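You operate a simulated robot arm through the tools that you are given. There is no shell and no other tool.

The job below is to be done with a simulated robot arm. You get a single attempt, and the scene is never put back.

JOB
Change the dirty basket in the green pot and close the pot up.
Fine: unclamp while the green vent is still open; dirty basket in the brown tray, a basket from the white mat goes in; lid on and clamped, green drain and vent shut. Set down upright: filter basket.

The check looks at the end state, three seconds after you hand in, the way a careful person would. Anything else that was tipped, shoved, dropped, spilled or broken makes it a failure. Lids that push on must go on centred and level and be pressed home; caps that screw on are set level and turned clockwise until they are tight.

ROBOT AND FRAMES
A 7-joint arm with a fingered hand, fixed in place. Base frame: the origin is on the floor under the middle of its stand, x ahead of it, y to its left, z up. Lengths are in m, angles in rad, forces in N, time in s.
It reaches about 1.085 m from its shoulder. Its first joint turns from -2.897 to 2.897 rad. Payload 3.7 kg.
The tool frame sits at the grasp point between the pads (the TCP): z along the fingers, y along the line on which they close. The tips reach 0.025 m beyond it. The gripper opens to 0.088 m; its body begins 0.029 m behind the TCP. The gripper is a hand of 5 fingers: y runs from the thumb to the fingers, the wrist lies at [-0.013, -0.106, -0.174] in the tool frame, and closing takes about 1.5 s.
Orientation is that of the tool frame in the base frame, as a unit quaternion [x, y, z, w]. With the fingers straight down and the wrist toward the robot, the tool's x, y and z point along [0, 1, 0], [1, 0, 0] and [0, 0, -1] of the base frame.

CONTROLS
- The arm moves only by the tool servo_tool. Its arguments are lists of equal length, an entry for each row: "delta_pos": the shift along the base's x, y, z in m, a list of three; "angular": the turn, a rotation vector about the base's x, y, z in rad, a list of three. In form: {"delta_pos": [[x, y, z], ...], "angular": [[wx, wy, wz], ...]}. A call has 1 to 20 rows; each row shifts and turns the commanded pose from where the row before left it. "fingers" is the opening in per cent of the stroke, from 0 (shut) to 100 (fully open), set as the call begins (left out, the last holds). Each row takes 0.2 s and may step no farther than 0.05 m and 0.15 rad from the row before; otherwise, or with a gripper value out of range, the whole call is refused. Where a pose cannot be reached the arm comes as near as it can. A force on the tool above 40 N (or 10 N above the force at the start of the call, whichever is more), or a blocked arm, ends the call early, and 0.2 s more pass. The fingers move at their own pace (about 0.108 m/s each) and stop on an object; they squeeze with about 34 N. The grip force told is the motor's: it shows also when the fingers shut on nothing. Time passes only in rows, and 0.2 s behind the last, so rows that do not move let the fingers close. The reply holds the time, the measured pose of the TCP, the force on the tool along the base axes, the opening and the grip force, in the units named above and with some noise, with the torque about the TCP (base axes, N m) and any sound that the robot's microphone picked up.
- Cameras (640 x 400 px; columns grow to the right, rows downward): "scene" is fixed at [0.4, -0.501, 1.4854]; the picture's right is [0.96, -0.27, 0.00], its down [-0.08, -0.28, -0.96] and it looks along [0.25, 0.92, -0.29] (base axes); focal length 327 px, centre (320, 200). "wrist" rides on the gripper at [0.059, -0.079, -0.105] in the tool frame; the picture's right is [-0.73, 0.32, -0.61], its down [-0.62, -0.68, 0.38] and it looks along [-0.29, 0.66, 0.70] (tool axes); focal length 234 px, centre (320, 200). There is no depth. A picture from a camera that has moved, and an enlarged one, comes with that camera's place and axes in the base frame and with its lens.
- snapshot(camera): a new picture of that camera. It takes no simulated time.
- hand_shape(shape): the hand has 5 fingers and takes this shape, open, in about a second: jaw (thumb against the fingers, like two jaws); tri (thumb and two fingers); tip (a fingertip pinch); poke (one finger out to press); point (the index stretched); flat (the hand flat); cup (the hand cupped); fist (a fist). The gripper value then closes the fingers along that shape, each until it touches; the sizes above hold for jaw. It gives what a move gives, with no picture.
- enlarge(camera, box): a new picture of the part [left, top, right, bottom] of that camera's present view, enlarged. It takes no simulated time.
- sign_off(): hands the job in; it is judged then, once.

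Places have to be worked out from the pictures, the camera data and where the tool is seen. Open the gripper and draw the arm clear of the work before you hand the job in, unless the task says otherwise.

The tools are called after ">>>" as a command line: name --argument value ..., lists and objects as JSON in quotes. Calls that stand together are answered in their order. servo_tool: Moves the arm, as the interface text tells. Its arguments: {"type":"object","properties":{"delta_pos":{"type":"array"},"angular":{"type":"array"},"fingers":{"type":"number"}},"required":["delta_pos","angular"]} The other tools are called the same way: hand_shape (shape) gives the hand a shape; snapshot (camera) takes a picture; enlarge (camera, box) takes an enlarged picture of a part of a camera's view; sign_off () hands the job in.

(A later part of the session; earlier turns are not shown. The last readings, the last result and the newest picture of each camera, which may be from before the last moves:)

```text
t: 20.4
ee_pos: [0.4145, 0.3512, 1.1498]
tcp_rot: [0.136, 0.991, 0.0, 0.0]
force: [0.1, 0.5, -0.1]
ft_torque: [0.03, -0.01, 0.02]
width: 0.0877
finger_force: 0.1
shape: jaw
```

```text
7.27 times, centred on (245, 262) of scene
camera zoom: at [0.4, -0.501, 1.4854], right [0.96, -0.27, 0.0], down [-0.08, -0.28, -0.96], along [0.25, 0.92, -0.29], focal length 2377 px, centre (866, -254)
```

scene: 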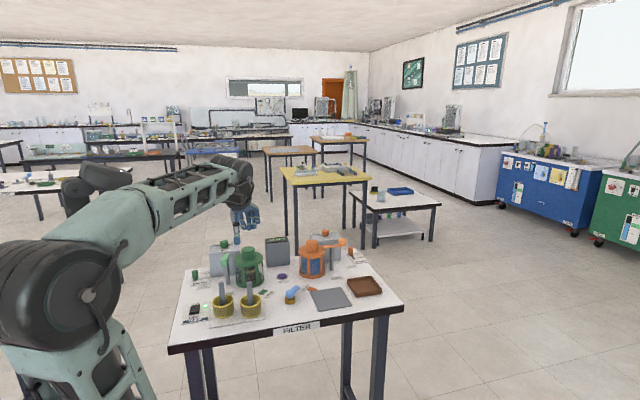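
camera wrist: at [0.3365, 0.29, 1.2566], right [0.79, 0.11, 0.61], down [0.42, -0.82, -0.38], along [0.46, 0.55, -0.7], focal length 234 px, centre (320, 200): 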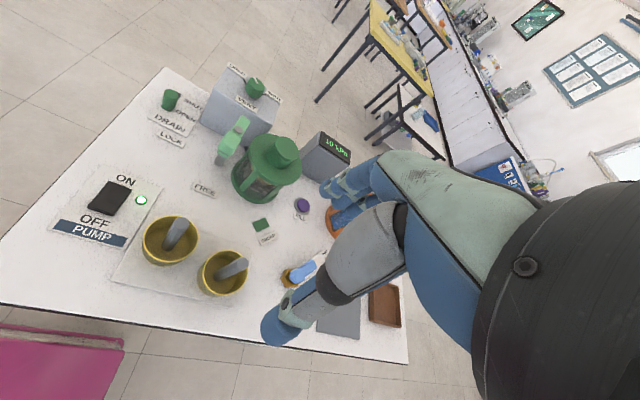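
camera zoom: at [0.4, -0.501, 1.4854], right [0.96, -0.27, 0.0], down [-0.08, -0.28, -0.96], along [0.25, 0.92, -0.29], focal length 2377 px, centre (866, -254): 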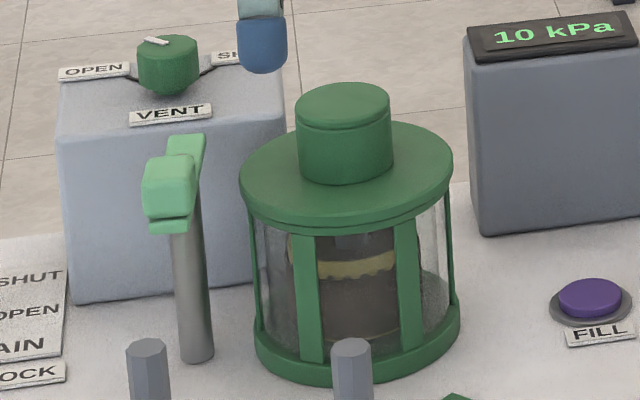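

Triangulating gives the knob centre at about (0.434, 0.565) with its top at 0.990 and the lid surface near 0.963. I move above it with the jaw about 0.060 m open.

>>> servo_tool --delta_pos '[[0.003, 0.036, -0.01], [0.003, 0.036, -0.01], [0.003, 0.036, -0.01], [0.003, 0.036, -0.01], [0.004, 0.035, -0.01], [0.004, 0.035, -0.01]]' --angular '[[0, 0, 0], [0, 0, 0], [0, 0, 0], [0, 0, 0], [0, 0, 0], [0, 0, 0]]' --fingers 70

>>> snapshot --camera "wrist"

>>> enlarge --camera "scene" --box '[195, 205, 295, 285]'

```text
t: 21.8
ee_pos: [0.4363, 0.5676, 1.0896]
tcp_rot: [0.137, 0.991, 0.001, 0.0]
force: [0.4, 0.1, 0.3]
ft_torque: [-0.01, -0.03, -0.01]
width: 0.0619
finger_force: 0.0
shape: jaw
```

```text
taken
camera wrist: at [0.3583, 0.5059, 1.1965], right [0.79, 0.11, 0.61], down [0.42, -0.82, -0.38], along [0.46, 0.55, -0.69], focal length 234 px, centre (320, 200)
```

wrist: 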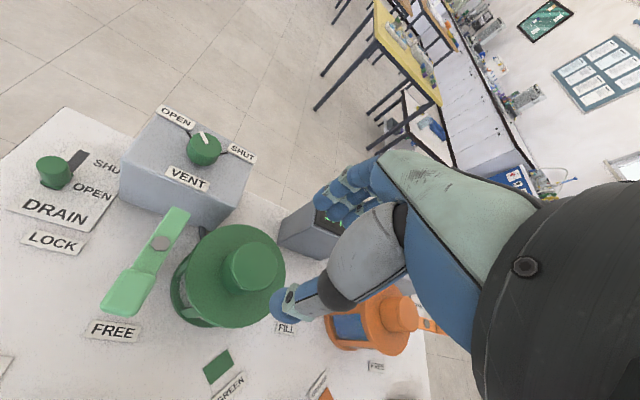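

```text
5.00 times, centred on (245, 245) of scene
camera zoom: at [0.4, -0.501, 1.4854], right [0.96, -0.27, 0.0], down [-0.08, -0.28, -0.96], along [0.25, 0.92, -0.29], focal length 1634 px, centre (695, -25)
```

zoom: 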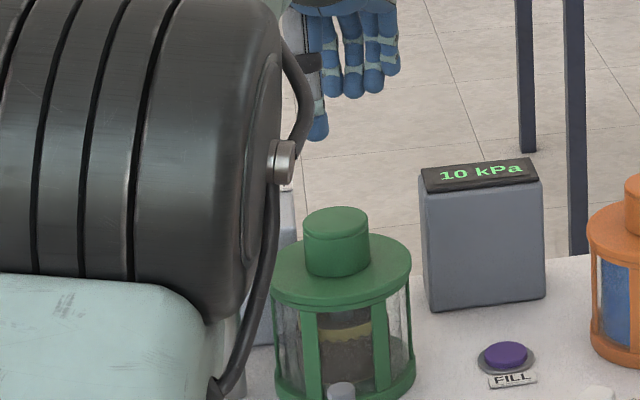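

In jaw the four fingers sit off-centre from the TCP, while tri is symmetric and would centre itself on a round knob. I switch to tri and check it from here.

>>> hand_shape --shape "tri"

>>> servo_tool --delta_pos '[[0, 0, 0], [0, 0, 0], [0, 0, 0], [0, 0, 0]]' --angular '[[0, 0, 0], [0, 0, 0], [0, 0, 0], [0, 0, 0]]' --fingers 75

>>> snapshot --camera "wrist"

>>> enlarge --camera "scene" --box '[225, 200, 285, 250]'

```text
t: 22.7
ee_pos: [0.4363, 0.5678, 1.0899]
tcp_rot: [0.137, 0.991, 0.0, 0.0]
force: [1.1, 0.4, -0.4]
ft_torque: [0.0, 0.01, 0.01]
width: 0.0879
finger_force: 0.0
shape: tri
```

```text
t: 23.7
ee_pos: [0.4358, 0.5659, 1.0889]
tcp_rot: [0.137, 0.991, 0.0, 0.0]
force: [-0.1, 0.1, -0.1]
ft_torque: [0.01, -0.02, 0.0]
width: 0.0664
finger_force: 0.1
shape: tri
```

```text
taken
camera wrist: at [0.3585, 0.5059, 1.1963], right [0.79, 0.11, 0.61], down [0.42, -0.82, -0.38], along [0.46, 0.55, -0.7], focal length 234 px, centre (320, 200)
```

wrist: 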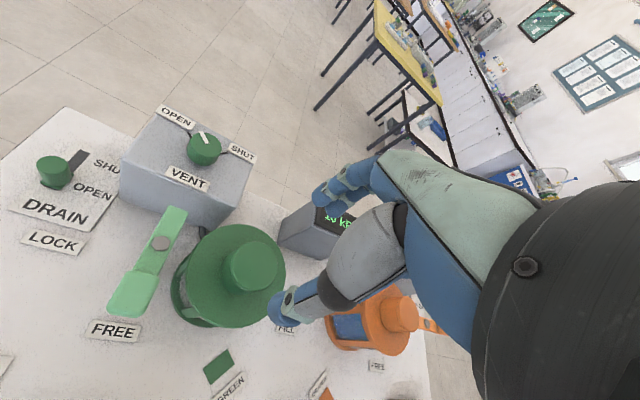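

```text
8.00 times, centred on (255, 225) of scene
camera zoom: at [0.4, -0.501, 1.4854], right [0.96, -0.27, 0.0], down [-0.08, -0.28, -0.96], along [0.25, 0.92, -0.29], focal length 2615 px, centre (840, 0)
```

zoom: 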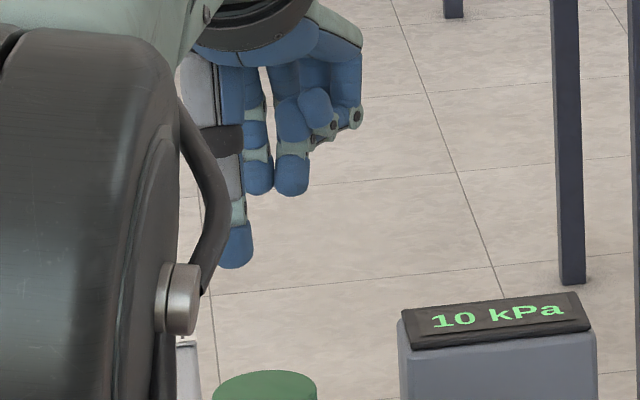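

With tri, thumb and index/middle oppose each other neatly about the TCP, 0.066 m apart. I shift slightly and descend over the knob to z≈0.991.

>>> servo_tool --delta_pos '[[-0.002, -0.001, -0.02], [-0.002, -0.001, -0.02], [0, 0, -0.02], [0, 0, -0.015], [0, 0, -0.01], [0, 0, -0.008], [0, 0, -0.0055]]' --angular '[[0, 0, 0], [0, 0, 0], [0, 0, 0], [0, 0, 0], [0, 0, 0], [0, 0, 0], [0, 0, 0]]'

>>> snapshot --camera "wrist"

>>> enlarge --camera "scene" --box '[215, 225, 285, 285]'

```text
t: 25.3
ee_pos: [0.4319, 0.5639, 0.9898]
tcp_rot: [0.137, 0.991, 0.001, 0.0]
force: [0.3, 0.7, -1.0]
ft_torque: [0.01, 0.01, -0.02]
width: 0.0663
finger_force: 0.0
shape: tri
```

```text
taken
camera wrist: at [0.3543, 0.5022, 1.0969], right [0.79, 0.11, 0.61], down [0.42, -0.82, -0.38], along [0.46, 0.55, -0.7], focal length 234 px, centre (320, 200)
```

wrist: 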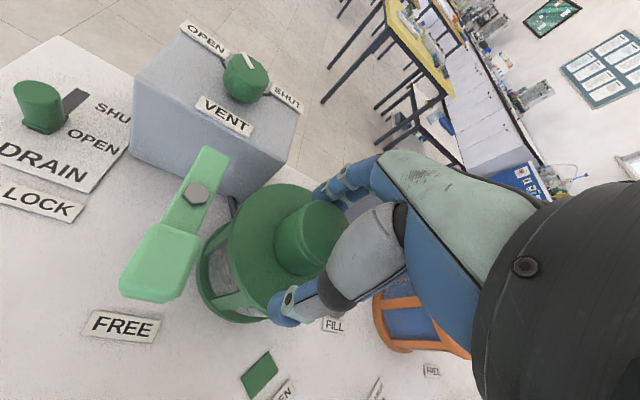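

```text
6.67 times, centred on (250, 255) of scene
camera zoom: at [0.4, -0.501, 1.4854], right [0.96, -0.27, 0.0], down [-0.08, -0.28, -0.96], along [0.25, 0.92, -0.29], focal length 2179 px, centre (787, -167)
```

zoom: 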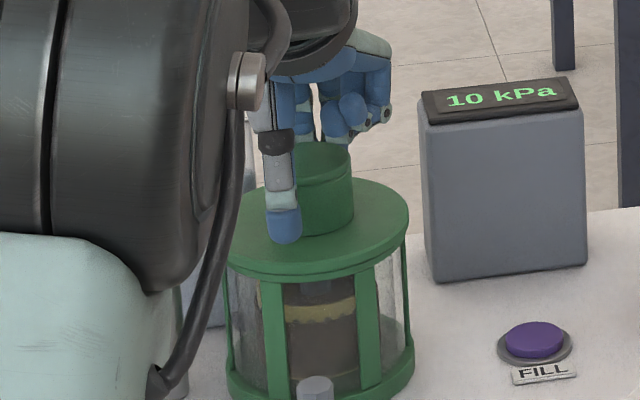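

The descent met no contact. From the scene view I judge the knob centre about 4–5 mm right of the TCP, so I zoom with the wrist camera to confirm before closing.

>>> enlarge --camera "wrist" --box '[230, 160, 400, 340]'

```text
2.22 times, centred on (315, 250) of wrist
camera zoom: at [0.3543, 0.5022, 1.0969], right [0.79, 0.11, 0.61], down [0.42, -0.82, -0.38], along [0.46, 0.55, -0.7], focal length 520 px, centre (331, 89)
```

zoom: 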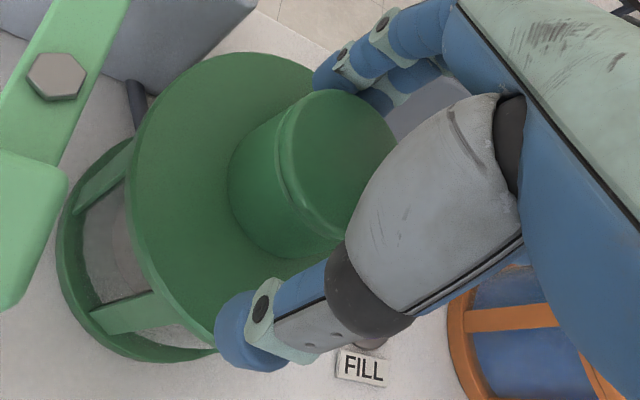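

The two views disagree by only a few millimetres either way, so the centring is good enough. I close on the knob and read the width.

>>> servo_tool --delta_pos '[[0.001, 0.001, 0], [0, 0, 0], [0, 0, 0], [0, 0, 0], [0, 0, 0], [0, 0, 0], [0, 0, 0]]' --angular '[[0, 0, 0], [0, 0, 0], [0, 0, 0], [0, 0, 0], [0, 0, 0], [0, 0, 0], [0, 0, 0]]' --fingers 0

>>> enlarge --camera "wrist" --box '[230, 160, 400, 340]'

>>> enlarge --camera "scene" --box '[215, 225, 285, 285]'

```text
t: 26.9
ee_pos: [0.4322, 0.5636, 0.9902]
tcp_rot: [0.137, 0.991, 0.0, 0.0]
force: [-0.2, 0.2, 0.0]
ft_torque: [0.0, 0.03, -0.01]
width: 0.0384
finger_force: 33.6
shape: tri
```

```text
2.22 times, centred on (315, 250) of wrist
camera zoom: at [0.3553, 0.503, 1.0972], right [0.79, 0.11, 0.61], down [0.42, -0.82, -0.38], along [0.46, 0.55, -0.7], focal length 520 px, centre (331, 89)
```

zoom: 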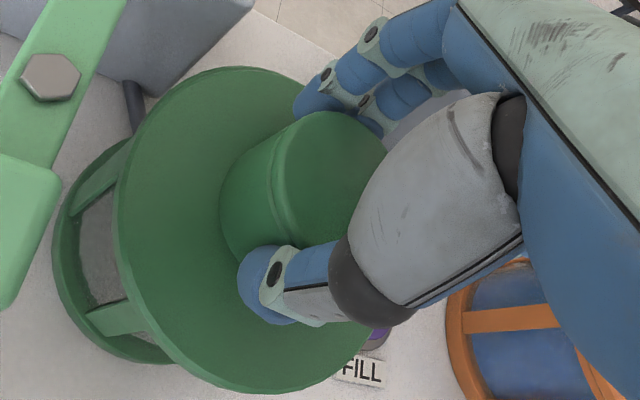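

```text
6.67 times, centred on (250, 255) of scene
camera zoom: at [0.4, -0.501, 1.4854], right [0.96, -0.27, 0.0], down [-0.08, -0.28, -0.96], along [0.25, 0.92, -0.29], focal length 2179 px, centre (787, -167)
```

zoom: 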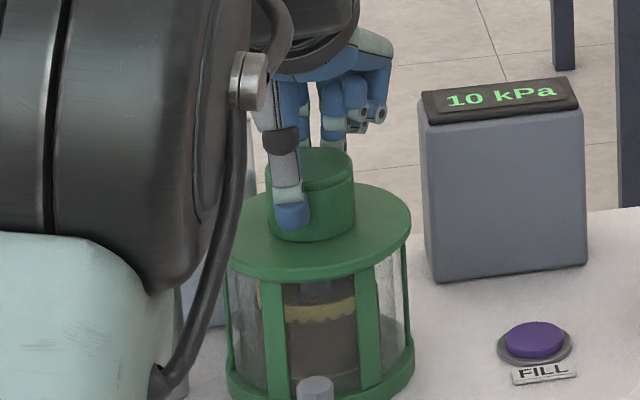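

The width reads 0.038 m with full grip. The lid seems to have shifted a little toward the thumb, so I zoom in to check whether it is tilted before lifting.

>>> enlarge --camera "scene" --box '[232, 245, 272, 285]'

```text
10.00 times, centred on (252, 265) of scene
camera zoom: at [0.4, -0.501, 1.4854], right [0.96, -0.27, 0.0], down [-0.08, -0.28, -0.96], along [0.25, 0.92, -0.29], focal length 3268 px, centre (1000, -450)
```

zoom: 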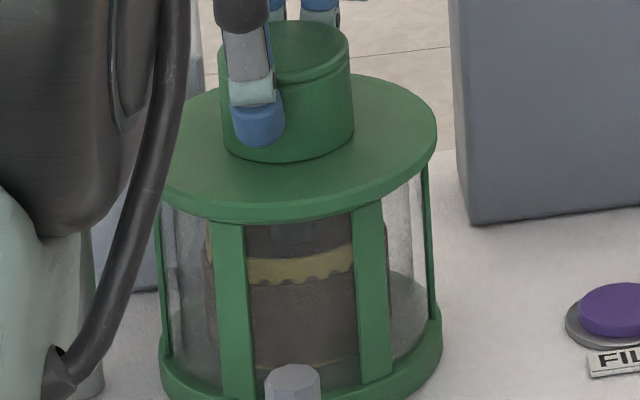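

The lid has slid about 8 mm toward the thumb but still lies flat, so it isn't stuck. I lift straight up slowly and check how it hangs.

>>> servo_tool --delta_pos '[[0, 0, 0.005], [0, 0, 0.01], [0, 0, 0.015], [0, 0, 0.02], [0, 0, 0.02]]' --angular '[[0, 0, 0], [0, 0, 0], [0, 0, 0], [0, 0, 0], [0, 0, 0]]'

>>> enlarge --camera "scene" --box '[215, 215, 295, 285]'

>>> snapshot --camera "wrist"

```text
t: 28.1
ee_pos: [0.4333, 0.5643, 1.0606]
tcp_rot: [0.137, 0.991, 0.001, 0.001]
force: [-0.8, -0.6, -0.9]
ft_torque: [0.0, 0.02, 0.02]
width: 0.0379
finger_force: 33.7
shape: tri
```

```text
5.71 times, centred on (255, 250) of scene
camera zoom: at [0.4, -0.501, 1.4854], right [0.96, -0.27, 0.0], down [-0.08, -0.28, -0.96], along [0.25, 0.92, -0.29], focal length 1868 px, centre (691, -86)
```

zoom: 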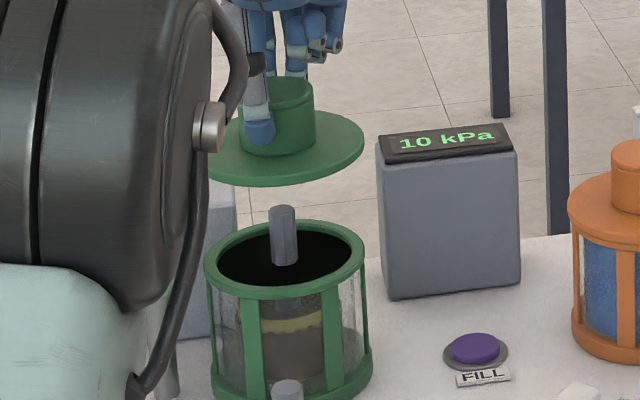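

```text
taken
camera wrist: at [0.3558, 0.5041, 1.1678], right [0.79, 0.11, 0.61], down [0.42, -0.82, -0.38], along [0.46, 0.55, -0.7], focal length 234 px, centre (320, 200)
```

wrist: 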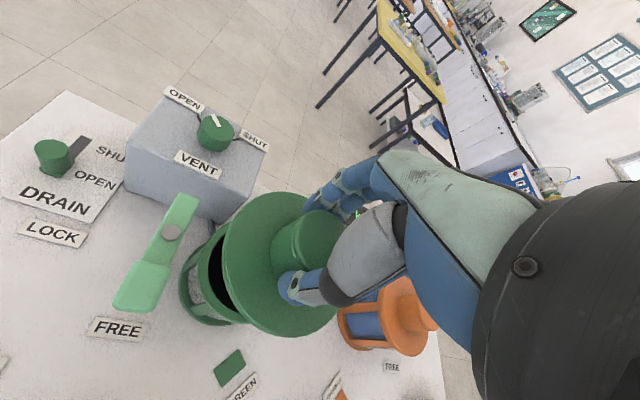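

The lid is off and hangs in the grip, and the dirty basket's stem pokes out above the pot rim. I zoom to judge how level the lid is.

>>> enlarge --camera "scene" --box '[232, 225, 272, 265]'

>>> enlarge --camera "wrist" --box '[200, 170, 370, 350]'

```text
10.00 times, centred on (252, 245) of scene
camera zoom: at [0.4, -0.501, 1.4854], right [0.96, -0.27, 0.0], down [-0.08, -0.28, -0.96], along [0.25, 0.92, -0.29], focal length 3268 px, centre (1000, -250)
```

zoom: 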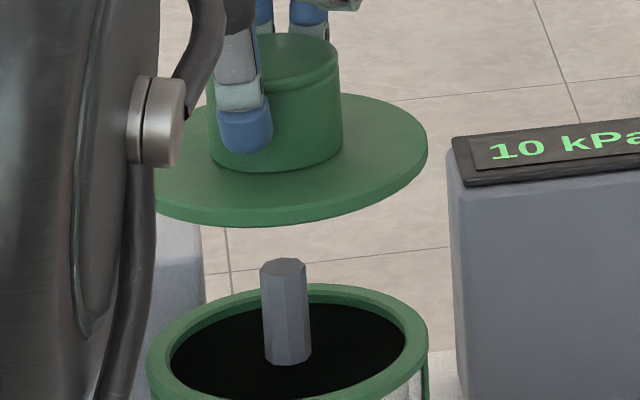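

```text
2.22 times, centred on (285, 260) of wrist
camera zoom: at [0.3558, 0.5041, 1.1678], right [0.79, 0.11, 0.61], down [0.42, -0.82, -0.38], along [0.46, 0.55, -0.7], focal length 520 px, centre (398, 67)
```

zoom: 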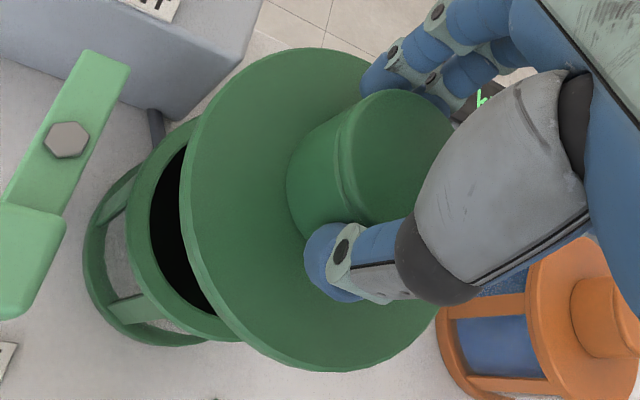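

The lid hangs essentially level. The grey mat is free at about (0.68, 0.387), so I carry the lid there, well above everything.

>>> servo_tool --delta_pos '[[0, 0, 0.02], [0, 0, 0.02], [0.031, -0.021, 0], [0.031, -0.021, 0], [0.031, -0.021, 0], [0.031, -0.021, 0], [0.031, -0.022, 0], [0.031, -0.022, 0], [0.031, -0.022, 0], [0.03, -0.021, 0], [0, 0, 0]]' --angular '[[0, 0, 0], [0, 0, 0], [0, 0, 0], [0, 0, 0], [0, 0, 0], [0, 0, 0], [0, 0, 0], [0, 0, 0], [0, 0, 0], [0, 0, 0], [0, 0, 0]]'

>>> snapshot --camera "scene"

>>> snapshot --camera "wrist"

>>> enlarge --camera "scene" --box '[270, 200, 400, 330]'

```text
t: 30.5
ee_pos: [0.6808, 0.3934, 1.0977]
tcp_rot: [0.137, 0.991, 0.0, -0.001]
force: [1.2, 0.3, -0.9]
ft_torque: [0.0, 0.03, 0.02]
width: 0.0378
finger_force: 34.2
shape: tri
```

```text
taken
```

scene: 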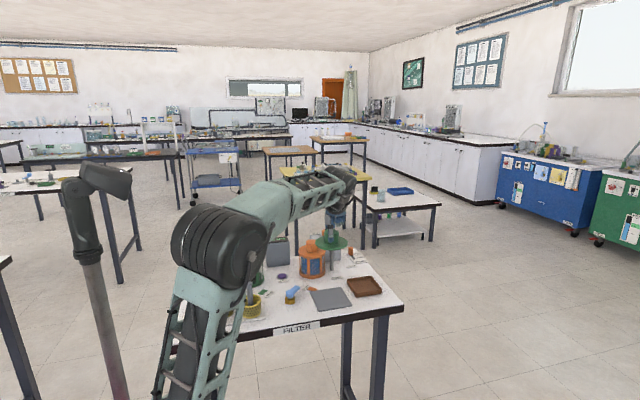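

```text
taken
camera wrist: at [0.6034, 0.3325, 1.2055], right [0.79, 0.11, 0.61], down [0.42, -0.82, -0.38], along [0.46, 0.55, -0.7], focal length 234 px, centre (320, 200)
```

wrist: 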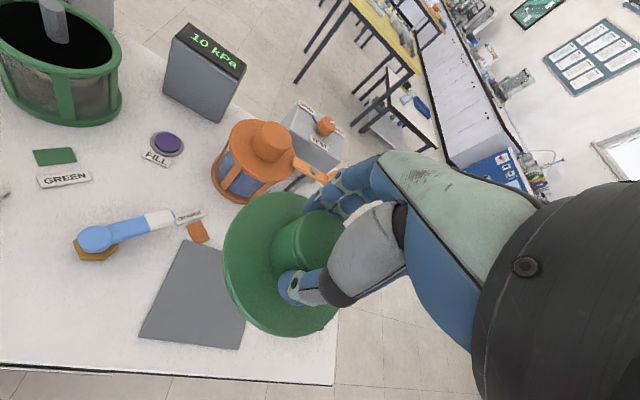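

```text
3.08 times, centred on (335, 265) of scene
camera zoom: at [0.4, -0.501, 1.4854], right [0.96, -0.27, 0.0], down [-0.08, -0.28, -0.96], along [0.25, 0.92, -0.29], focal length 1006 px, centre (274, 0)
```

zoom: 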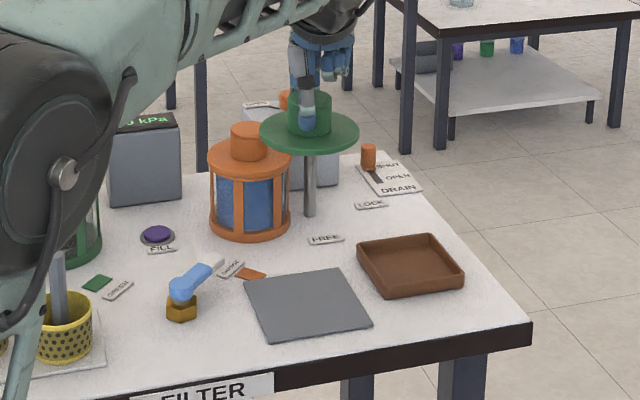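

The lid hangs level, with its centre a little in front of the TCP, so I shift slightly and lower over the mat.

>>> servo_tool --delta_pos '[[0.003, 0.004, -0.02], [0.002, 0.004, -0.03], [0, 0, -0.03], [0, 0, -0.03], [0, 0, -0.03], [0, 0, -0.015]]' --angular '[[0, 0, 0], [0, 0, 0], [0, 0, 0], [0, 0, 0], [0, 0, 0], [0, 0, 0]]'

>>> enlarge --camera "scene" --box '[290, 230, 390, 320]'

>>> snapshot --camera "wrist"

```text
t: 31.9
ee_pos: [0.6852, 0.403, 0.9442]
tcp_rot: [0.137, 0.991, -0.001, -0.001]
force: [0.9, -0.2, -0.3]
ft_torque: [-0.05, -0.02, 0.0]
width: 0.0377
finger_force: 34.3
shape: tri
```

```text
4.44 times, centred on (340, 275) of scene
camera zoom: at [0.4, -0.501, 1.4854], right [0.96, -0.27, 0.0], down [-0.08, -0.28, -0.96], along [0.25, 0.92, -0.29], focal length 1453 px, centre (231, -133)
```

zoom: 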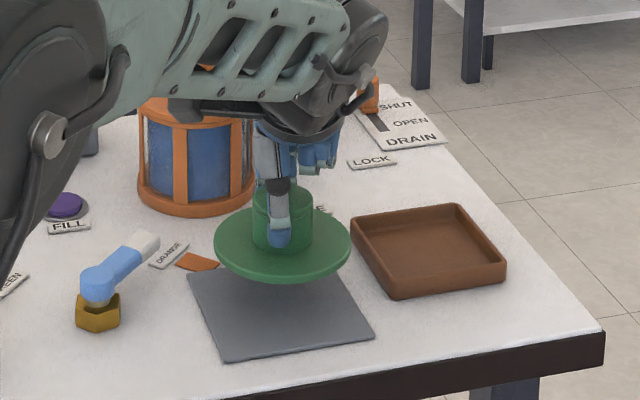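

```text
taken
camera wrist: at [0.6079, 0.3422, 1.0508], right [0.79, 0.11, 0.61], down [0.42, -0.82, -0.38], along [0.46, 0.55, -0.7], focal length 234 px, centre (320, 200)
```

wrist: 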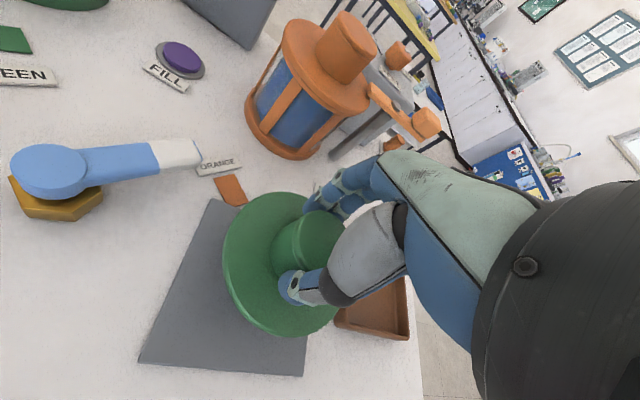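

The lid is over the mat centre to within a few millimetres. I lower gently to feel for contact.

>>> servo_tool --delta_pos '[[-0.001, -0.004, -0.008], [0, 0, -0.008], [0, 0, -0.006], [0, 0, -0.005], [0, 0, -0.004], [0, 0, 0]]' --angular '[[0, 0, 0], [0, 0, 0], [0, 0, 0], [0, 0, 0], [0, 0, 0], [0, 0, 0]]'

>>> enlarge --camera "scene" --box '[300, 250, 370, 320]'

```text
t: 33.3
ee_pos: [0.6842, 0.3977, 0.912]
tcp_rot: [0.138, 0.99, 0.0, 0.0]
force: [-0.1, 0.6, -1.2]
ft_torque: [0.0, 0.0, 0.04]
width: 0.0379
finger_force: 33.9
shape: tri
```

```text
5.71 times, centred on (335, 285) of scene
camera zoom: at [0.4, -0.501, 1.4854], right [0.96, -0.27, 0.0], down [-0.08, -0.28, -0.96], along [0.25, 0.92, -0.29], focal length 1868 px, centre (234, -286)
```

zoom: 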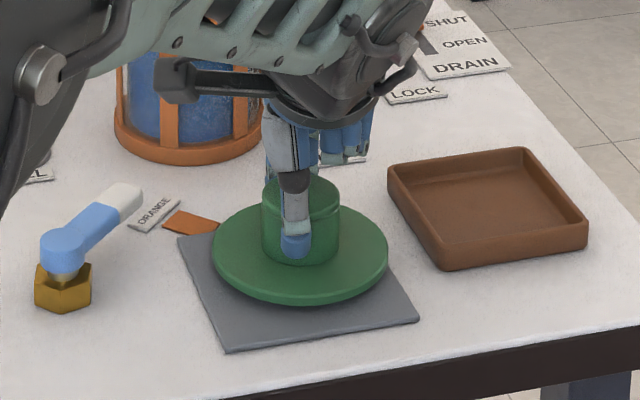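

The lid is still slightly above the mat, as its shadow shows. I lower it in 2–3 mm steps.

>>> servo_tool --delta_pos '[[0, 0, -0.003], [0, 0, -0.003], [0, 0, -0.002], [0, 0, -0.002], [0, 0, 0]]' --angular '[[0, 0, 0], [0, 0, 0], [0, 0, 0], [0, 0, 0], [0, 0, 0]]'

>>> enlarge --camera "scene" --box '[300, 250, 370, 320]'

```text
t: 34.5
ee_pos: [0.6836, 0.398, 0.9061]
tcp_rot: [0.138, 0.99, 0.002, 0.001]
force: [0.5, -0.8, 27.5]
ft_torque: [-0.14, 0.04, 0.01]
width: 0.0387
finger_force: 33.8
shape: tri
```

```text
5.71 times, centred on (335, 285) of scene
camera zoom: at [0.4, -0.501, 1.4854], right [0.96, -0.27, 0.0], down [-0.08, -0.28, -0.96], along [0.25, 0.92, -0.29], focal length 1868 px, centre (234, -286)
```

zoom: 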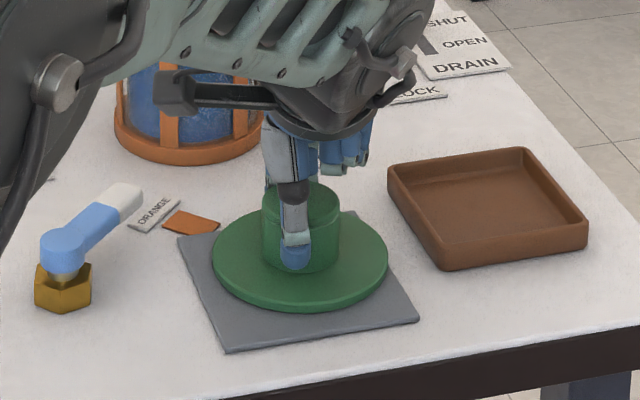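

Contact is firm at 27 N, so the lid sits on the mat. I relieve the pressure, open the fingers and rise clear.

>>> servo_tool --delta_pos '[[0, 0, 0.003]]' --angular '[[0, 0, 0]]'

>>> servo_tool --delta_pos '[[0, 0, 0], [0, 0, 0], [0, 0, 0], [0, 0, 0]]' --angular '[[0, 0, 0], [0, 0, 0], [0, 0, 0], [0, 0, 0]]' --fingers 80

>>> servo_tool --delta_pos '[[0, 0, 0.02], [0, 0, 0.03], [0, 0, 0.04], [0, 0, 0.05], [0, 0, 0.05]]' --angular '[[0, 0, 0], [0, 0, 0], [0, 0, 0], [0, 0, 0], [0, 0, 0]]'

>>> enlarge --camera "scene" --box '[290, 230, 390, 320]'

>>> snapshot --camera "wrist"

```text
t: 34.9
ee_pos: [0.6835, 0.3974, 0.9069]
tcp_rot: [0.137, 0.991, 0.0, 0.0]
force: [-0.5, 1.1, 15.1]
ft_torque: [-0.02, -0.02, -0.03]
width: 0.0386
finger_force: 33.9
shape: tri
```

```text
t: 35.9
ee_pos: [0.6841, 0.3982, 0.9069]
tcp_rot: [0.137, 0.991, 0.0, 0.0]
force: [-0.1, -0.8, 0.1]
ft_torque: [-0.01, 0.02, -0.02]
width: 0.0704
finger_force: 0.3
shape: tri
```

```text
t: 37.1
ee_pos: [0.6842, 0.3977, 1.0956]
tcp_rot: [0.137, 0.991, -0.001, 0.001]
force: [-0.3, -0.5, -0.1]
ft_torque: [0.03, -0.01, -0.01]
width: 0.0701
finger_force: 0.0
shape: tri
```

```text
4.44 times, centred on (340, 275) of scene
camera zoom: at [0.4, -0.501, 1.4854], right [0.96, -0.27, 0.0], down [-0.08, -0.28, -0.96], along [0.25, 0.92, -0.29], focal length 1453 px, centre (231, -133)
```

zoom: 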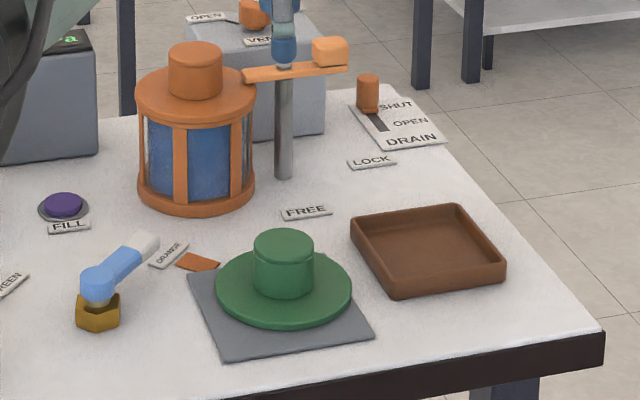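

```text
taken
camera wrist: at [0.6072, 0.3362, 1.2035], right [0.79, 0.11, 0.61], down [0.41, -0.82, -0.38], along [0.46, 0.55, -0.7], focal length 234 px, centre (320, 200)
```

wrist: 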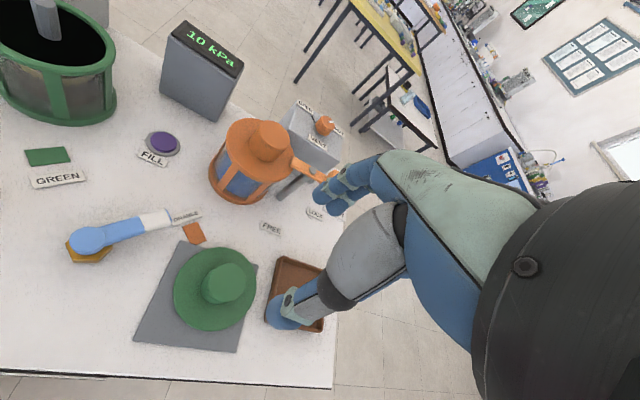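

The lid rests flat on the grey mat. Now I go back to the pot to hover above the dirty basket's stem, estimated at (0.436, 0.565) with its top at z≈0.982.

>>> servo_tool --delta_pos '[[-0.0311, 0.0217, 0], [-0.0311, 0.0217, 0], [-0.0311, 0.0217, 0], [-0.0311, 0.0217, 0], [-0.0311, 0.0217, 0], [-0.0311, 0.0217, 0], [-0.0311, 0.0217, -0.01], [-0.031, 0.0215, -0.01], [0, 0, 0]]' --angular '[[0, 0, 0], [0, 0, 0], [0, 0, 0], [0, 0, 0], [0, 0, 0], [0, 0, 0], [0, 0, 0], [0, 0, 0], [0, 0, 0]]' --fingers 48

>>> snapshot --camera "wrist"

>>> enlarge --camera "wrist" --box '[200, 170, 370, 350]'

>>> enlarge --camera "scene" --box '[220, 215, 280, 275]'

```text
t: 39.1
ee_pos: [0.4361, 0.5698, 1.0762]
tcp_rot: [0.137, 0.991, 0.001, 0.0]
force: [-1.2, 0.1, 1.1]
ft_torque: [0.0, -0.01, 0.03]
width: 0.0429
finger_force: 0.1
shape: tri
```

```text
taken
camera wrist: at [0.3587, 0.5091, 1.1828], right [0.79, 0.11, 0.61], down [0.42, -0.82, -0.38], along [0.46, 0.55, -0.7], focal length 234 px, centre (320, 200)
```

wrist: 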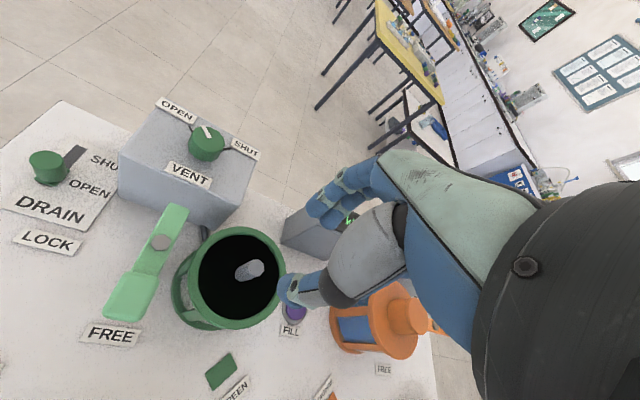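

```text
2.22 times, centred on (285, 260) of wrist
camera zoom: at [0.3587, 0.5091, 1.1828], right [0.79, 0.11, 0.61], down [0.42, -0.82, -0.38], along [0.46, 0.55, -0.7], focal length 520 px, centre (398, 67)
```

zoom: 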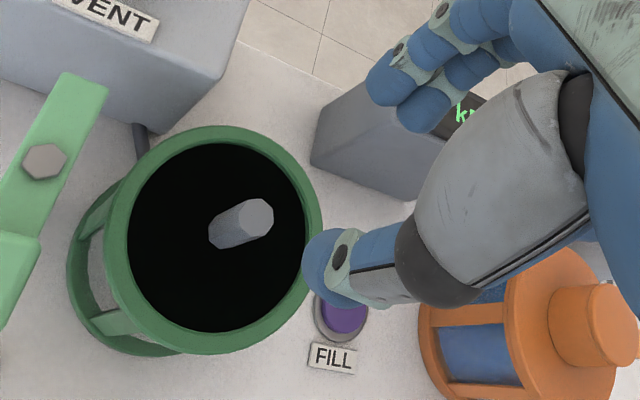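

```text
6.67 times, centred on (250, 245) of scene
camera zoom: at [0.4, -0.501, 1.4854], right [0.96, -0.27, 0.0], down [-0.08, -0.28, -0.96], along [0.25, 0.92, -0.29], focal length 2179 px, centre (787, -100)
```

zoom: 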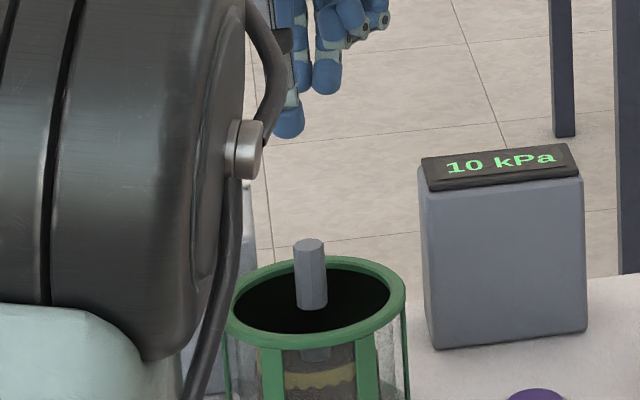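

The stem top works out at about (0.434, 0.568). I narrow the fingers and lower around it, staying just at the rim height.

>>> servo_tool --delta_pos '[[-0.002, 0.001, -0.02], [-0.002, 0.001, -0.02], [0, 0, -0.02], [0, 0, -0.015], [0, 0, -0.008]]' --angular '[[0, 0, 0], [0, 0, 0], [0, 0, 0], [0, 0, 0], [0, 0, 0]]' --fingers 43

>>> enlarge --camera "wrist" --box '[230, 170, 400, 350]'

>>> enlarge --camera "scene" --box '[225, 225, 275, 275]'

```text
t: 40.3
ee_pos: [0.4318, 0.5725, 0.9926]
tcp_rot: [0.136, 0.991, 0.0, 0.0]
force: [-0.1, 0.6, -0.3]
ft_torque: [-0.03, -0.03, -0.03]
width: 0.0381
finger_force: 0.1
shape: tri
```

```text
2.22 times, centred on (315, 260) of wrist
camera zoom: at [0.3548, 0.5125, 1.0995], right [0.79, 0.11, 0.61], down [0.42, -0.82, -0.38], along [0.46, 0.55, -0.7], focal length 520 px, centre (331, 67)
```

zoom: 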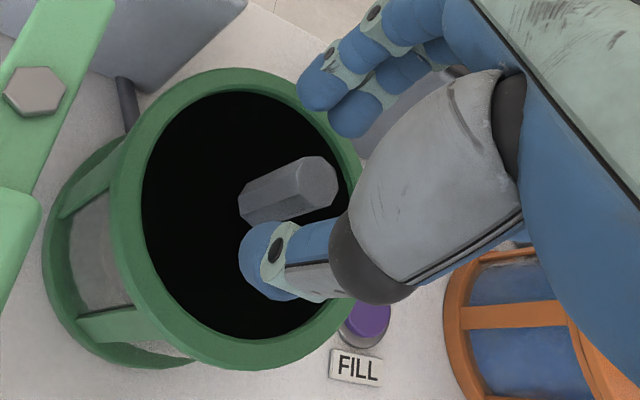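

```text
8.00 times, centred on (250, 250) of scene
camera zoom: at [0.4, -0.501, 1.4854], right [0.96, -0.27, 0.0], down [-0.08, -0.28, -0.96], along [0.25, 0.92, -0.29], focal length 2615 px, centre (880, -200)
```

zoom: 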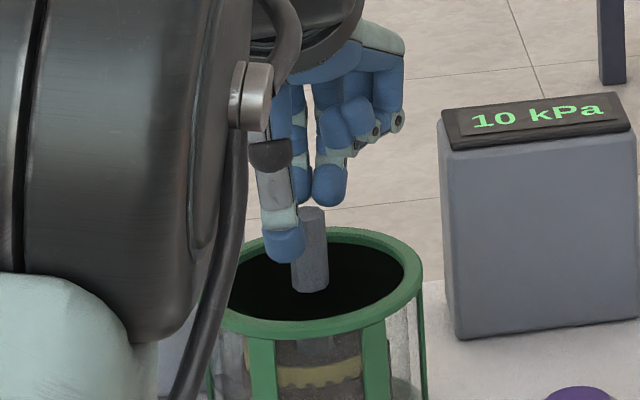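

Comparing both views, the stem sits about 4 mm to the right of the finger axis. I correct that and descend the last 18 mm.

>>> servo_tool --delta_pos '[[0.004, -0.002, 0], [0, 0, -0.007], [0, 0, -0.006], [0, 0, -0.005], [0, 0, 0]]' --angular '[[0, 0, 0], [0, 0, 0], [0, 0, 0], [0, 0, 0], [0, 0, 0]]'

>>> enlarge --camera "wrist" --box '[230, 170, 400, 350]'

>>> enlarge --camera "scene" --box '[225, 225, 275, 275]'

```text
t: 41.5
ee_pos: [0.4358, 0.5716, 0.9763]
tcp_rot: [0.137, 0.991, 0.0, 0.0]
force: [0.9, 0.1, -0.6]
ft_torque: [0.02, 0.01, 0.01]
width: 0.0382
finger_force: 0.0
shape: tri
```

```text
2.22 times, centred on (315, 260) of wrist
camera zoom: at [0.3591, 0.5107, 1.0825], right [0.79, 0.11, 0.61], down [0.42, -0.82, -0.38], along [0.46, 0.55, -0.7], focal length 520 px, centre (331, 67)
```

zoom: 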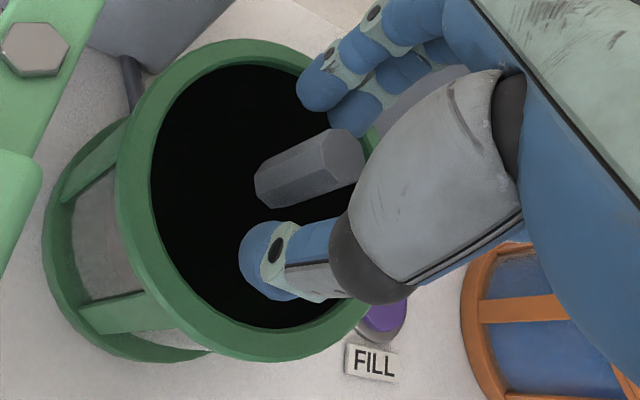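

```text
8.00 times, centred on (250, 250) of scene
camera zoom: at [0.4, -0.501, 1.4854], right [0.96, -0.27, 0.0], down [-0.08, -0.28, -0.96], along [0.25, 0.92, -0.29], focal length 2615 px, centre (880, -200)
```

zoom: 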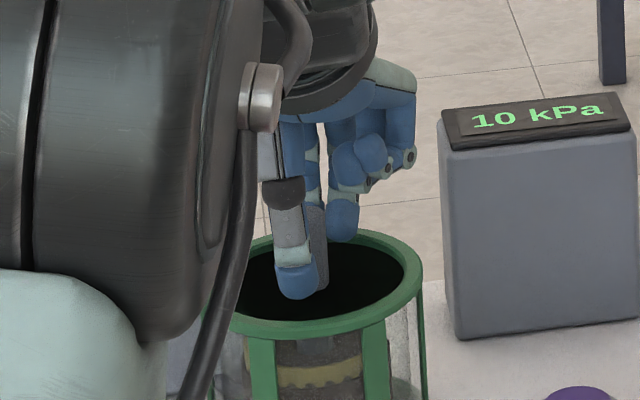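

The stem stands between thumb and fingers. I close on it.

>>> servo_tool --delta_pos '[[0, 0, 0], [0, 0, 0], [0, 0, 0], [0, 0, 0], [0, 0, 0], [0, 0, 0]]' --angular '[[0, 0, 0], [0, 0, 0], [0, 0, 0], [0, 0, 0], [0, 0, 0], [0, 0, 0]]' --fingers 0

>>> enlarge --camera "wrist" --box '[230, 170, 400, 350]'

>>> enlarge --camera "scene" --box '[225, 235, 275, 285]'

```text
t: 42.9
ee_pos: [0.4365, 0.5721, 0.9746]
tcp_rot: [0.137, 0.991, 0.0, 0.0]
force: [-0.3, 1.0, 0.8]
ft_torque: [0.07, -0.07, 0.01]
width: 0.0061
finger_force: 33.1
shape: tri
```

```text
2.22 times, centred on (315, 260) of wrist
camera zoom: at [0.359, 0.5107, 1.0827], right [0.79, 0.11, 0.61], down [0.42, -0.82, -0.38], along [0.46, 0.55, -0.7], focal length 520 px, centre (331, 67)
```

zoom: 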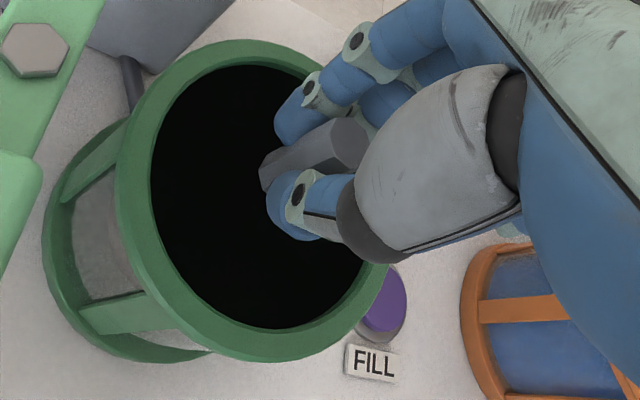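

```text
8.00 times, centred on (250, 260) of scene
camera zoom: at [0.4, -0.501, 1.4854], right [0.96, -0.27, 0.0], down [-0.08, -0.28, -0.96], along [0.25, 0.92, -0.29], focal length 2615 px, centre (880, -280)
```

zoom: 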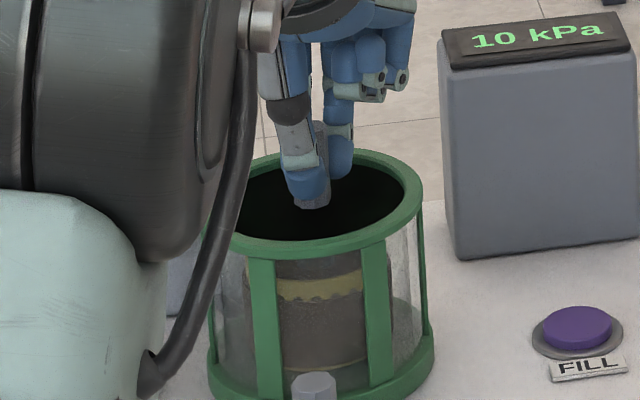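

The stem is gripped by thumb, index and middle, so I lift slowly and check that the basket follows upright.

>>> servo_tool --delta_pos '[[0, 0, 0.004], [0, 0, 0.006], [0, 0, 0.01], [0, 0, 0.015], [0, 0, 0.015]]' --angular '[[0, 0, 0], [0, 0, 0], [0, 0, 0], [0, 0, 0], [0, 0, 0]]'

>>> enlarge --camera "wrist" --box '[230, 170, 400, 350]'

>>> enlarge --camera "scene" --box '[220, 220, 280, 280]'

```text
t: 44.1
ee_pos: [0.4359, 0.5722, 1.0253]
tcp_rot: [0.137, 0.991, 0.001, 0.0]
force: [-0.4, -0.7, -0.8]
ft_torque: [-0.01, 0.0, 0.0]
width: 0.0064
finger_force: 34.2
shape: tri
```

```text
2.22 times, centred on (315, 260) of wrist
camera zoom: at [0.3587, 0.511, 1.1335], right [0.79, 0.11, 0.61], down [0.42, -0.82, -0.38], along [0.46, 0.55, -0.7], focal length 520 px, centre (331, 67)
```

zoom: 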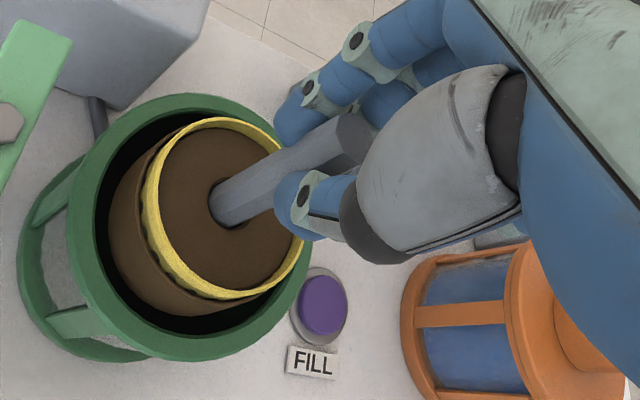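

```text
6.67 times, centred on (250, 250) of scene
camera zoom: at [0.4, -0.501, 1.4854], right [0.96, -0.27, 0.0], down [-0.08, -0.28, -0.96], along [0.25, 0.92, -0.29], focal length 2179 px, centre (787, -133)
```

zoom: 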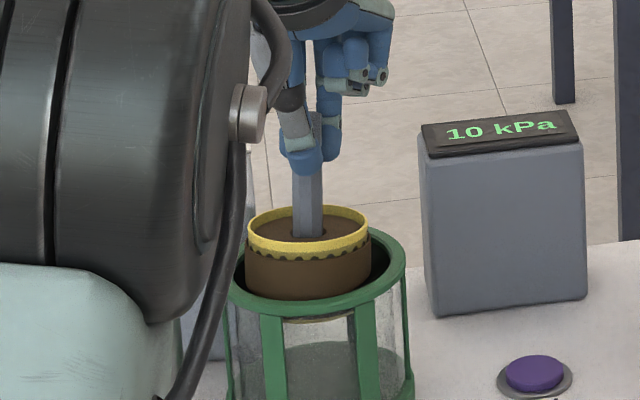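

The dirty basket hangs upright. I raise it clear of the rim, then carry it over to the brown tray at about (0.806, 0.403).

>>> servo_tool --delta_pos '[[0, 0, 0.02], [0, 0, 0.02], [0, 0, 0.02], [0, 0, 0.02], [0.0264, -0.0118, 0], [0.0264, -0.0118, 0], [0.0264, -0.0118, 0], [0.0264, -0.0118, 0], [0.0264, -0.0118, 0], [0.0264, -0.0118, 0], [0.0264, -0.0118, 0], [0.0264, -0.0118, 0], [0.0264, -0.0118, 0], [0.0264, -0.0118, 0], [0.0264, -0.0118, 0], [0.0264, -0.0118, 0], [0.0264, -0.0118, 0], [0.0264, -0.0118, 0], [0, 0, 0]]' --angular '[[0, 0, 0], [0, 0, 0], [0, 0, 0], [0, 0, 0], [0, 0, 0], [0, 0, 0], [0, 0, 0], [0, 0, 0], [0, 0, 0], [0, 0, 0], [0, 0, 0], [0, 0, 0], [0, 0, 0], [0, 0, 0], [0, 0, 0], [0, 0, 0], [0, 0, 0], [0, 0, 0], [0, 0, 0]]'

>>> snapshot --camera "scene"

>>> enlarge --camera "scene" --box '[310, 210, 410, 310]'

>>> snapshot --camera "wrist"

```text
t: 48.1
ee_pos: [0.805, 0.4057, 1.1054]
tcp_rot: [0.137, 0.991, -0.001, -0.001]
force: [-0.5, 0.9, -0.7]
ft_torque: [0.0, -0.01, 0.01]
width: 0.0059
finger_force: 34.0
shape: tri
```

```text
taken
```

scene: 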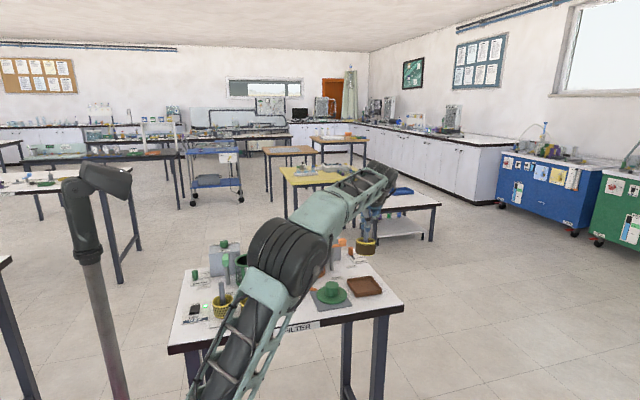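

```text
4.00 times, centred on (360, 260) of scene
camera zoom: at [0.4, -0.501, 1.4854], right [0.96, -0.27, 0.0], down [-0.08, -0.28, -0.96], along [0.25, 0.92, -0.29], focal length 1307 px, centre (160, -40)
```

zoom: 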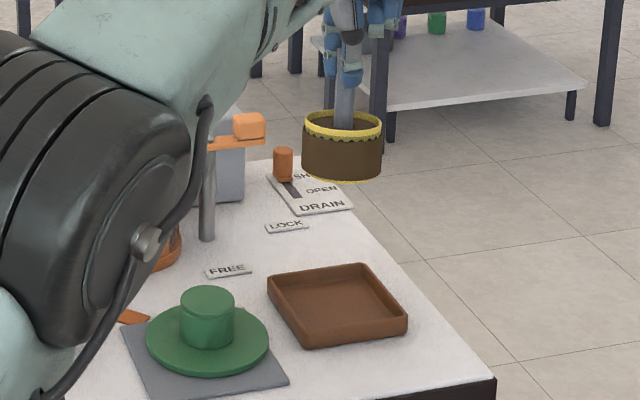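

```text
taken
camera wrist: at [0.7287, 0.3443, 1.2126], right [0.79, 0.11, 0.61], down [0.42, -0.82, -0.38], along [0.46, 0.55, -0.7], focal length 234 px, centre (320, 200)
```

wrist: 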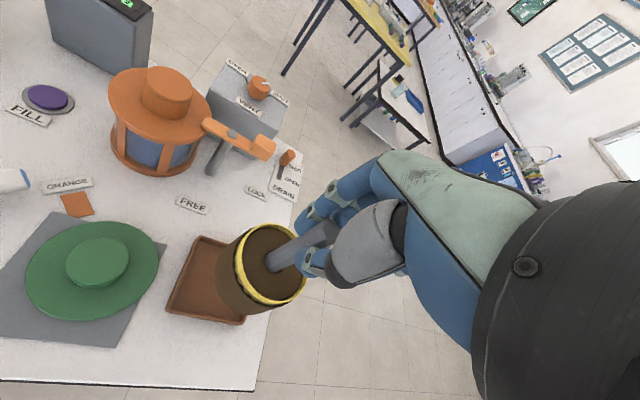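

The basket hangs level over the tray, about 7 mm left and 11 mm forward of its centre. I correct that and lower it.

>>> servo_tool --delta_pos '[[0.004, 0.006, 0], [0.003, 0.005, -0.02], [0, 0, -0.03], [0, 0, -0.03], [0, 0, -0.025], [0, 0, -0.01]]' --angular '[[0, 0, 0], [0, 0, 0], [0, 0, 0], [0, 0, 0], [0, 0, 0], [0, 0, 0]]'

>>> enlarge --camera "scene" --box '[320, 240, 400, 310]'

>>> snapshot --camera "wrist"

```text
t: 49.5
ee_pos: [0.8134, 0.4169, 0.9914]
tcp_rot: [0.137, 0.991, 0.0, 0.001]
force: [0.7, -0.1, 0.2]
ft_torque: [0.01, -0.03, 0.03]
width: 0.0061
finger_force: 34.1
shape: tri
```

```text
5.71 times, centred on (360, 275) of scene
camera zoom: at [0.4, -0.501, 1.4854], right [0.96, -0.27, 0.0], down [-0.08, -0.28, -0.96], along [0.25, 0.92, -0.29], focal length 1868 px, centre (91, -229)
```

zoom: 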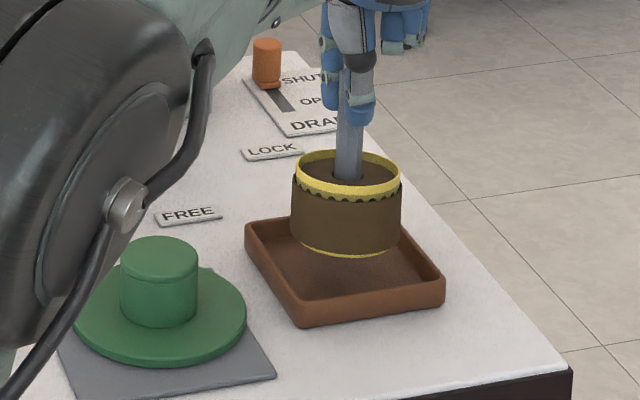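

```text
taken
camera wrist: at [0.7354, 0.3561, 1.0987], right [0.79, 0.11, 0.61], down [0.42, -0.82, -0.38], along [0.46, 0.55, -0.7], focal length 234 px, centre (320, 200)
```

wrist: 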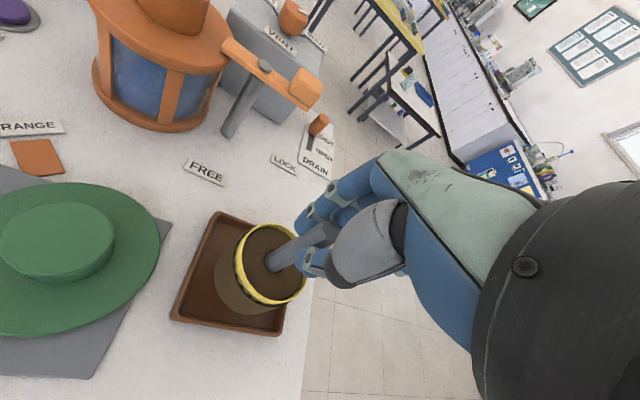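

The basket bottom is centred over the tray at about (0.810, 0.406). I lower it slowly until contact.

>>> servo_tool --delta_pos '[[0, 0, -0.008], [0, 0, -0.006], [0, 0, -0.004], [0, 0, -0.003], [0, 0, -0.002]]' --angular '[[0, 0, 0], [0, 0, 0], [0, 0, 0], [0, 0, 0], [0, 0, 0]]'

>>> enlarge --camera "scene" --box '[320, 240, 400, 310]'

```text
t: 50.7
ee_pos: [0.8126, 0.4172, 0.9696]
tcp_rot: [0.136, 0.991, 0.0, 0.0]
force: [-1.3, -2.0, 5.7]
ft_torque: [0.02, 0.01, -0.02]
width: 0.0062
finger_force: 33.9
shape: tri
```

```text
5.71 times, centred on (360, 275) of scene
camera zoom: at [0.4, -0.501, 1.4854], right [0.96, -0.27, 0.0], down [-0.08, -0.28, -0.96], along [0.25, 0.92, -0.29], focal length 1868 px, centre (91, -229)
```

zoom: 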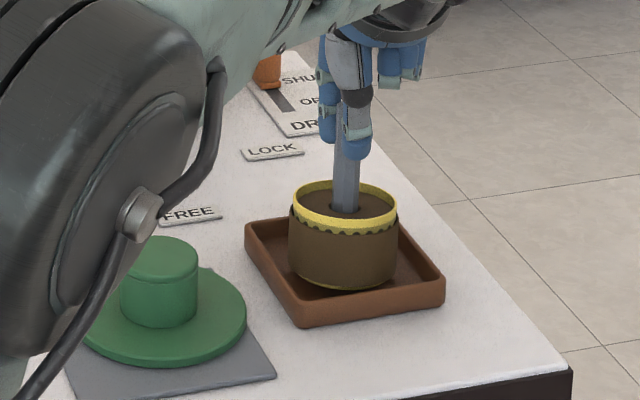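

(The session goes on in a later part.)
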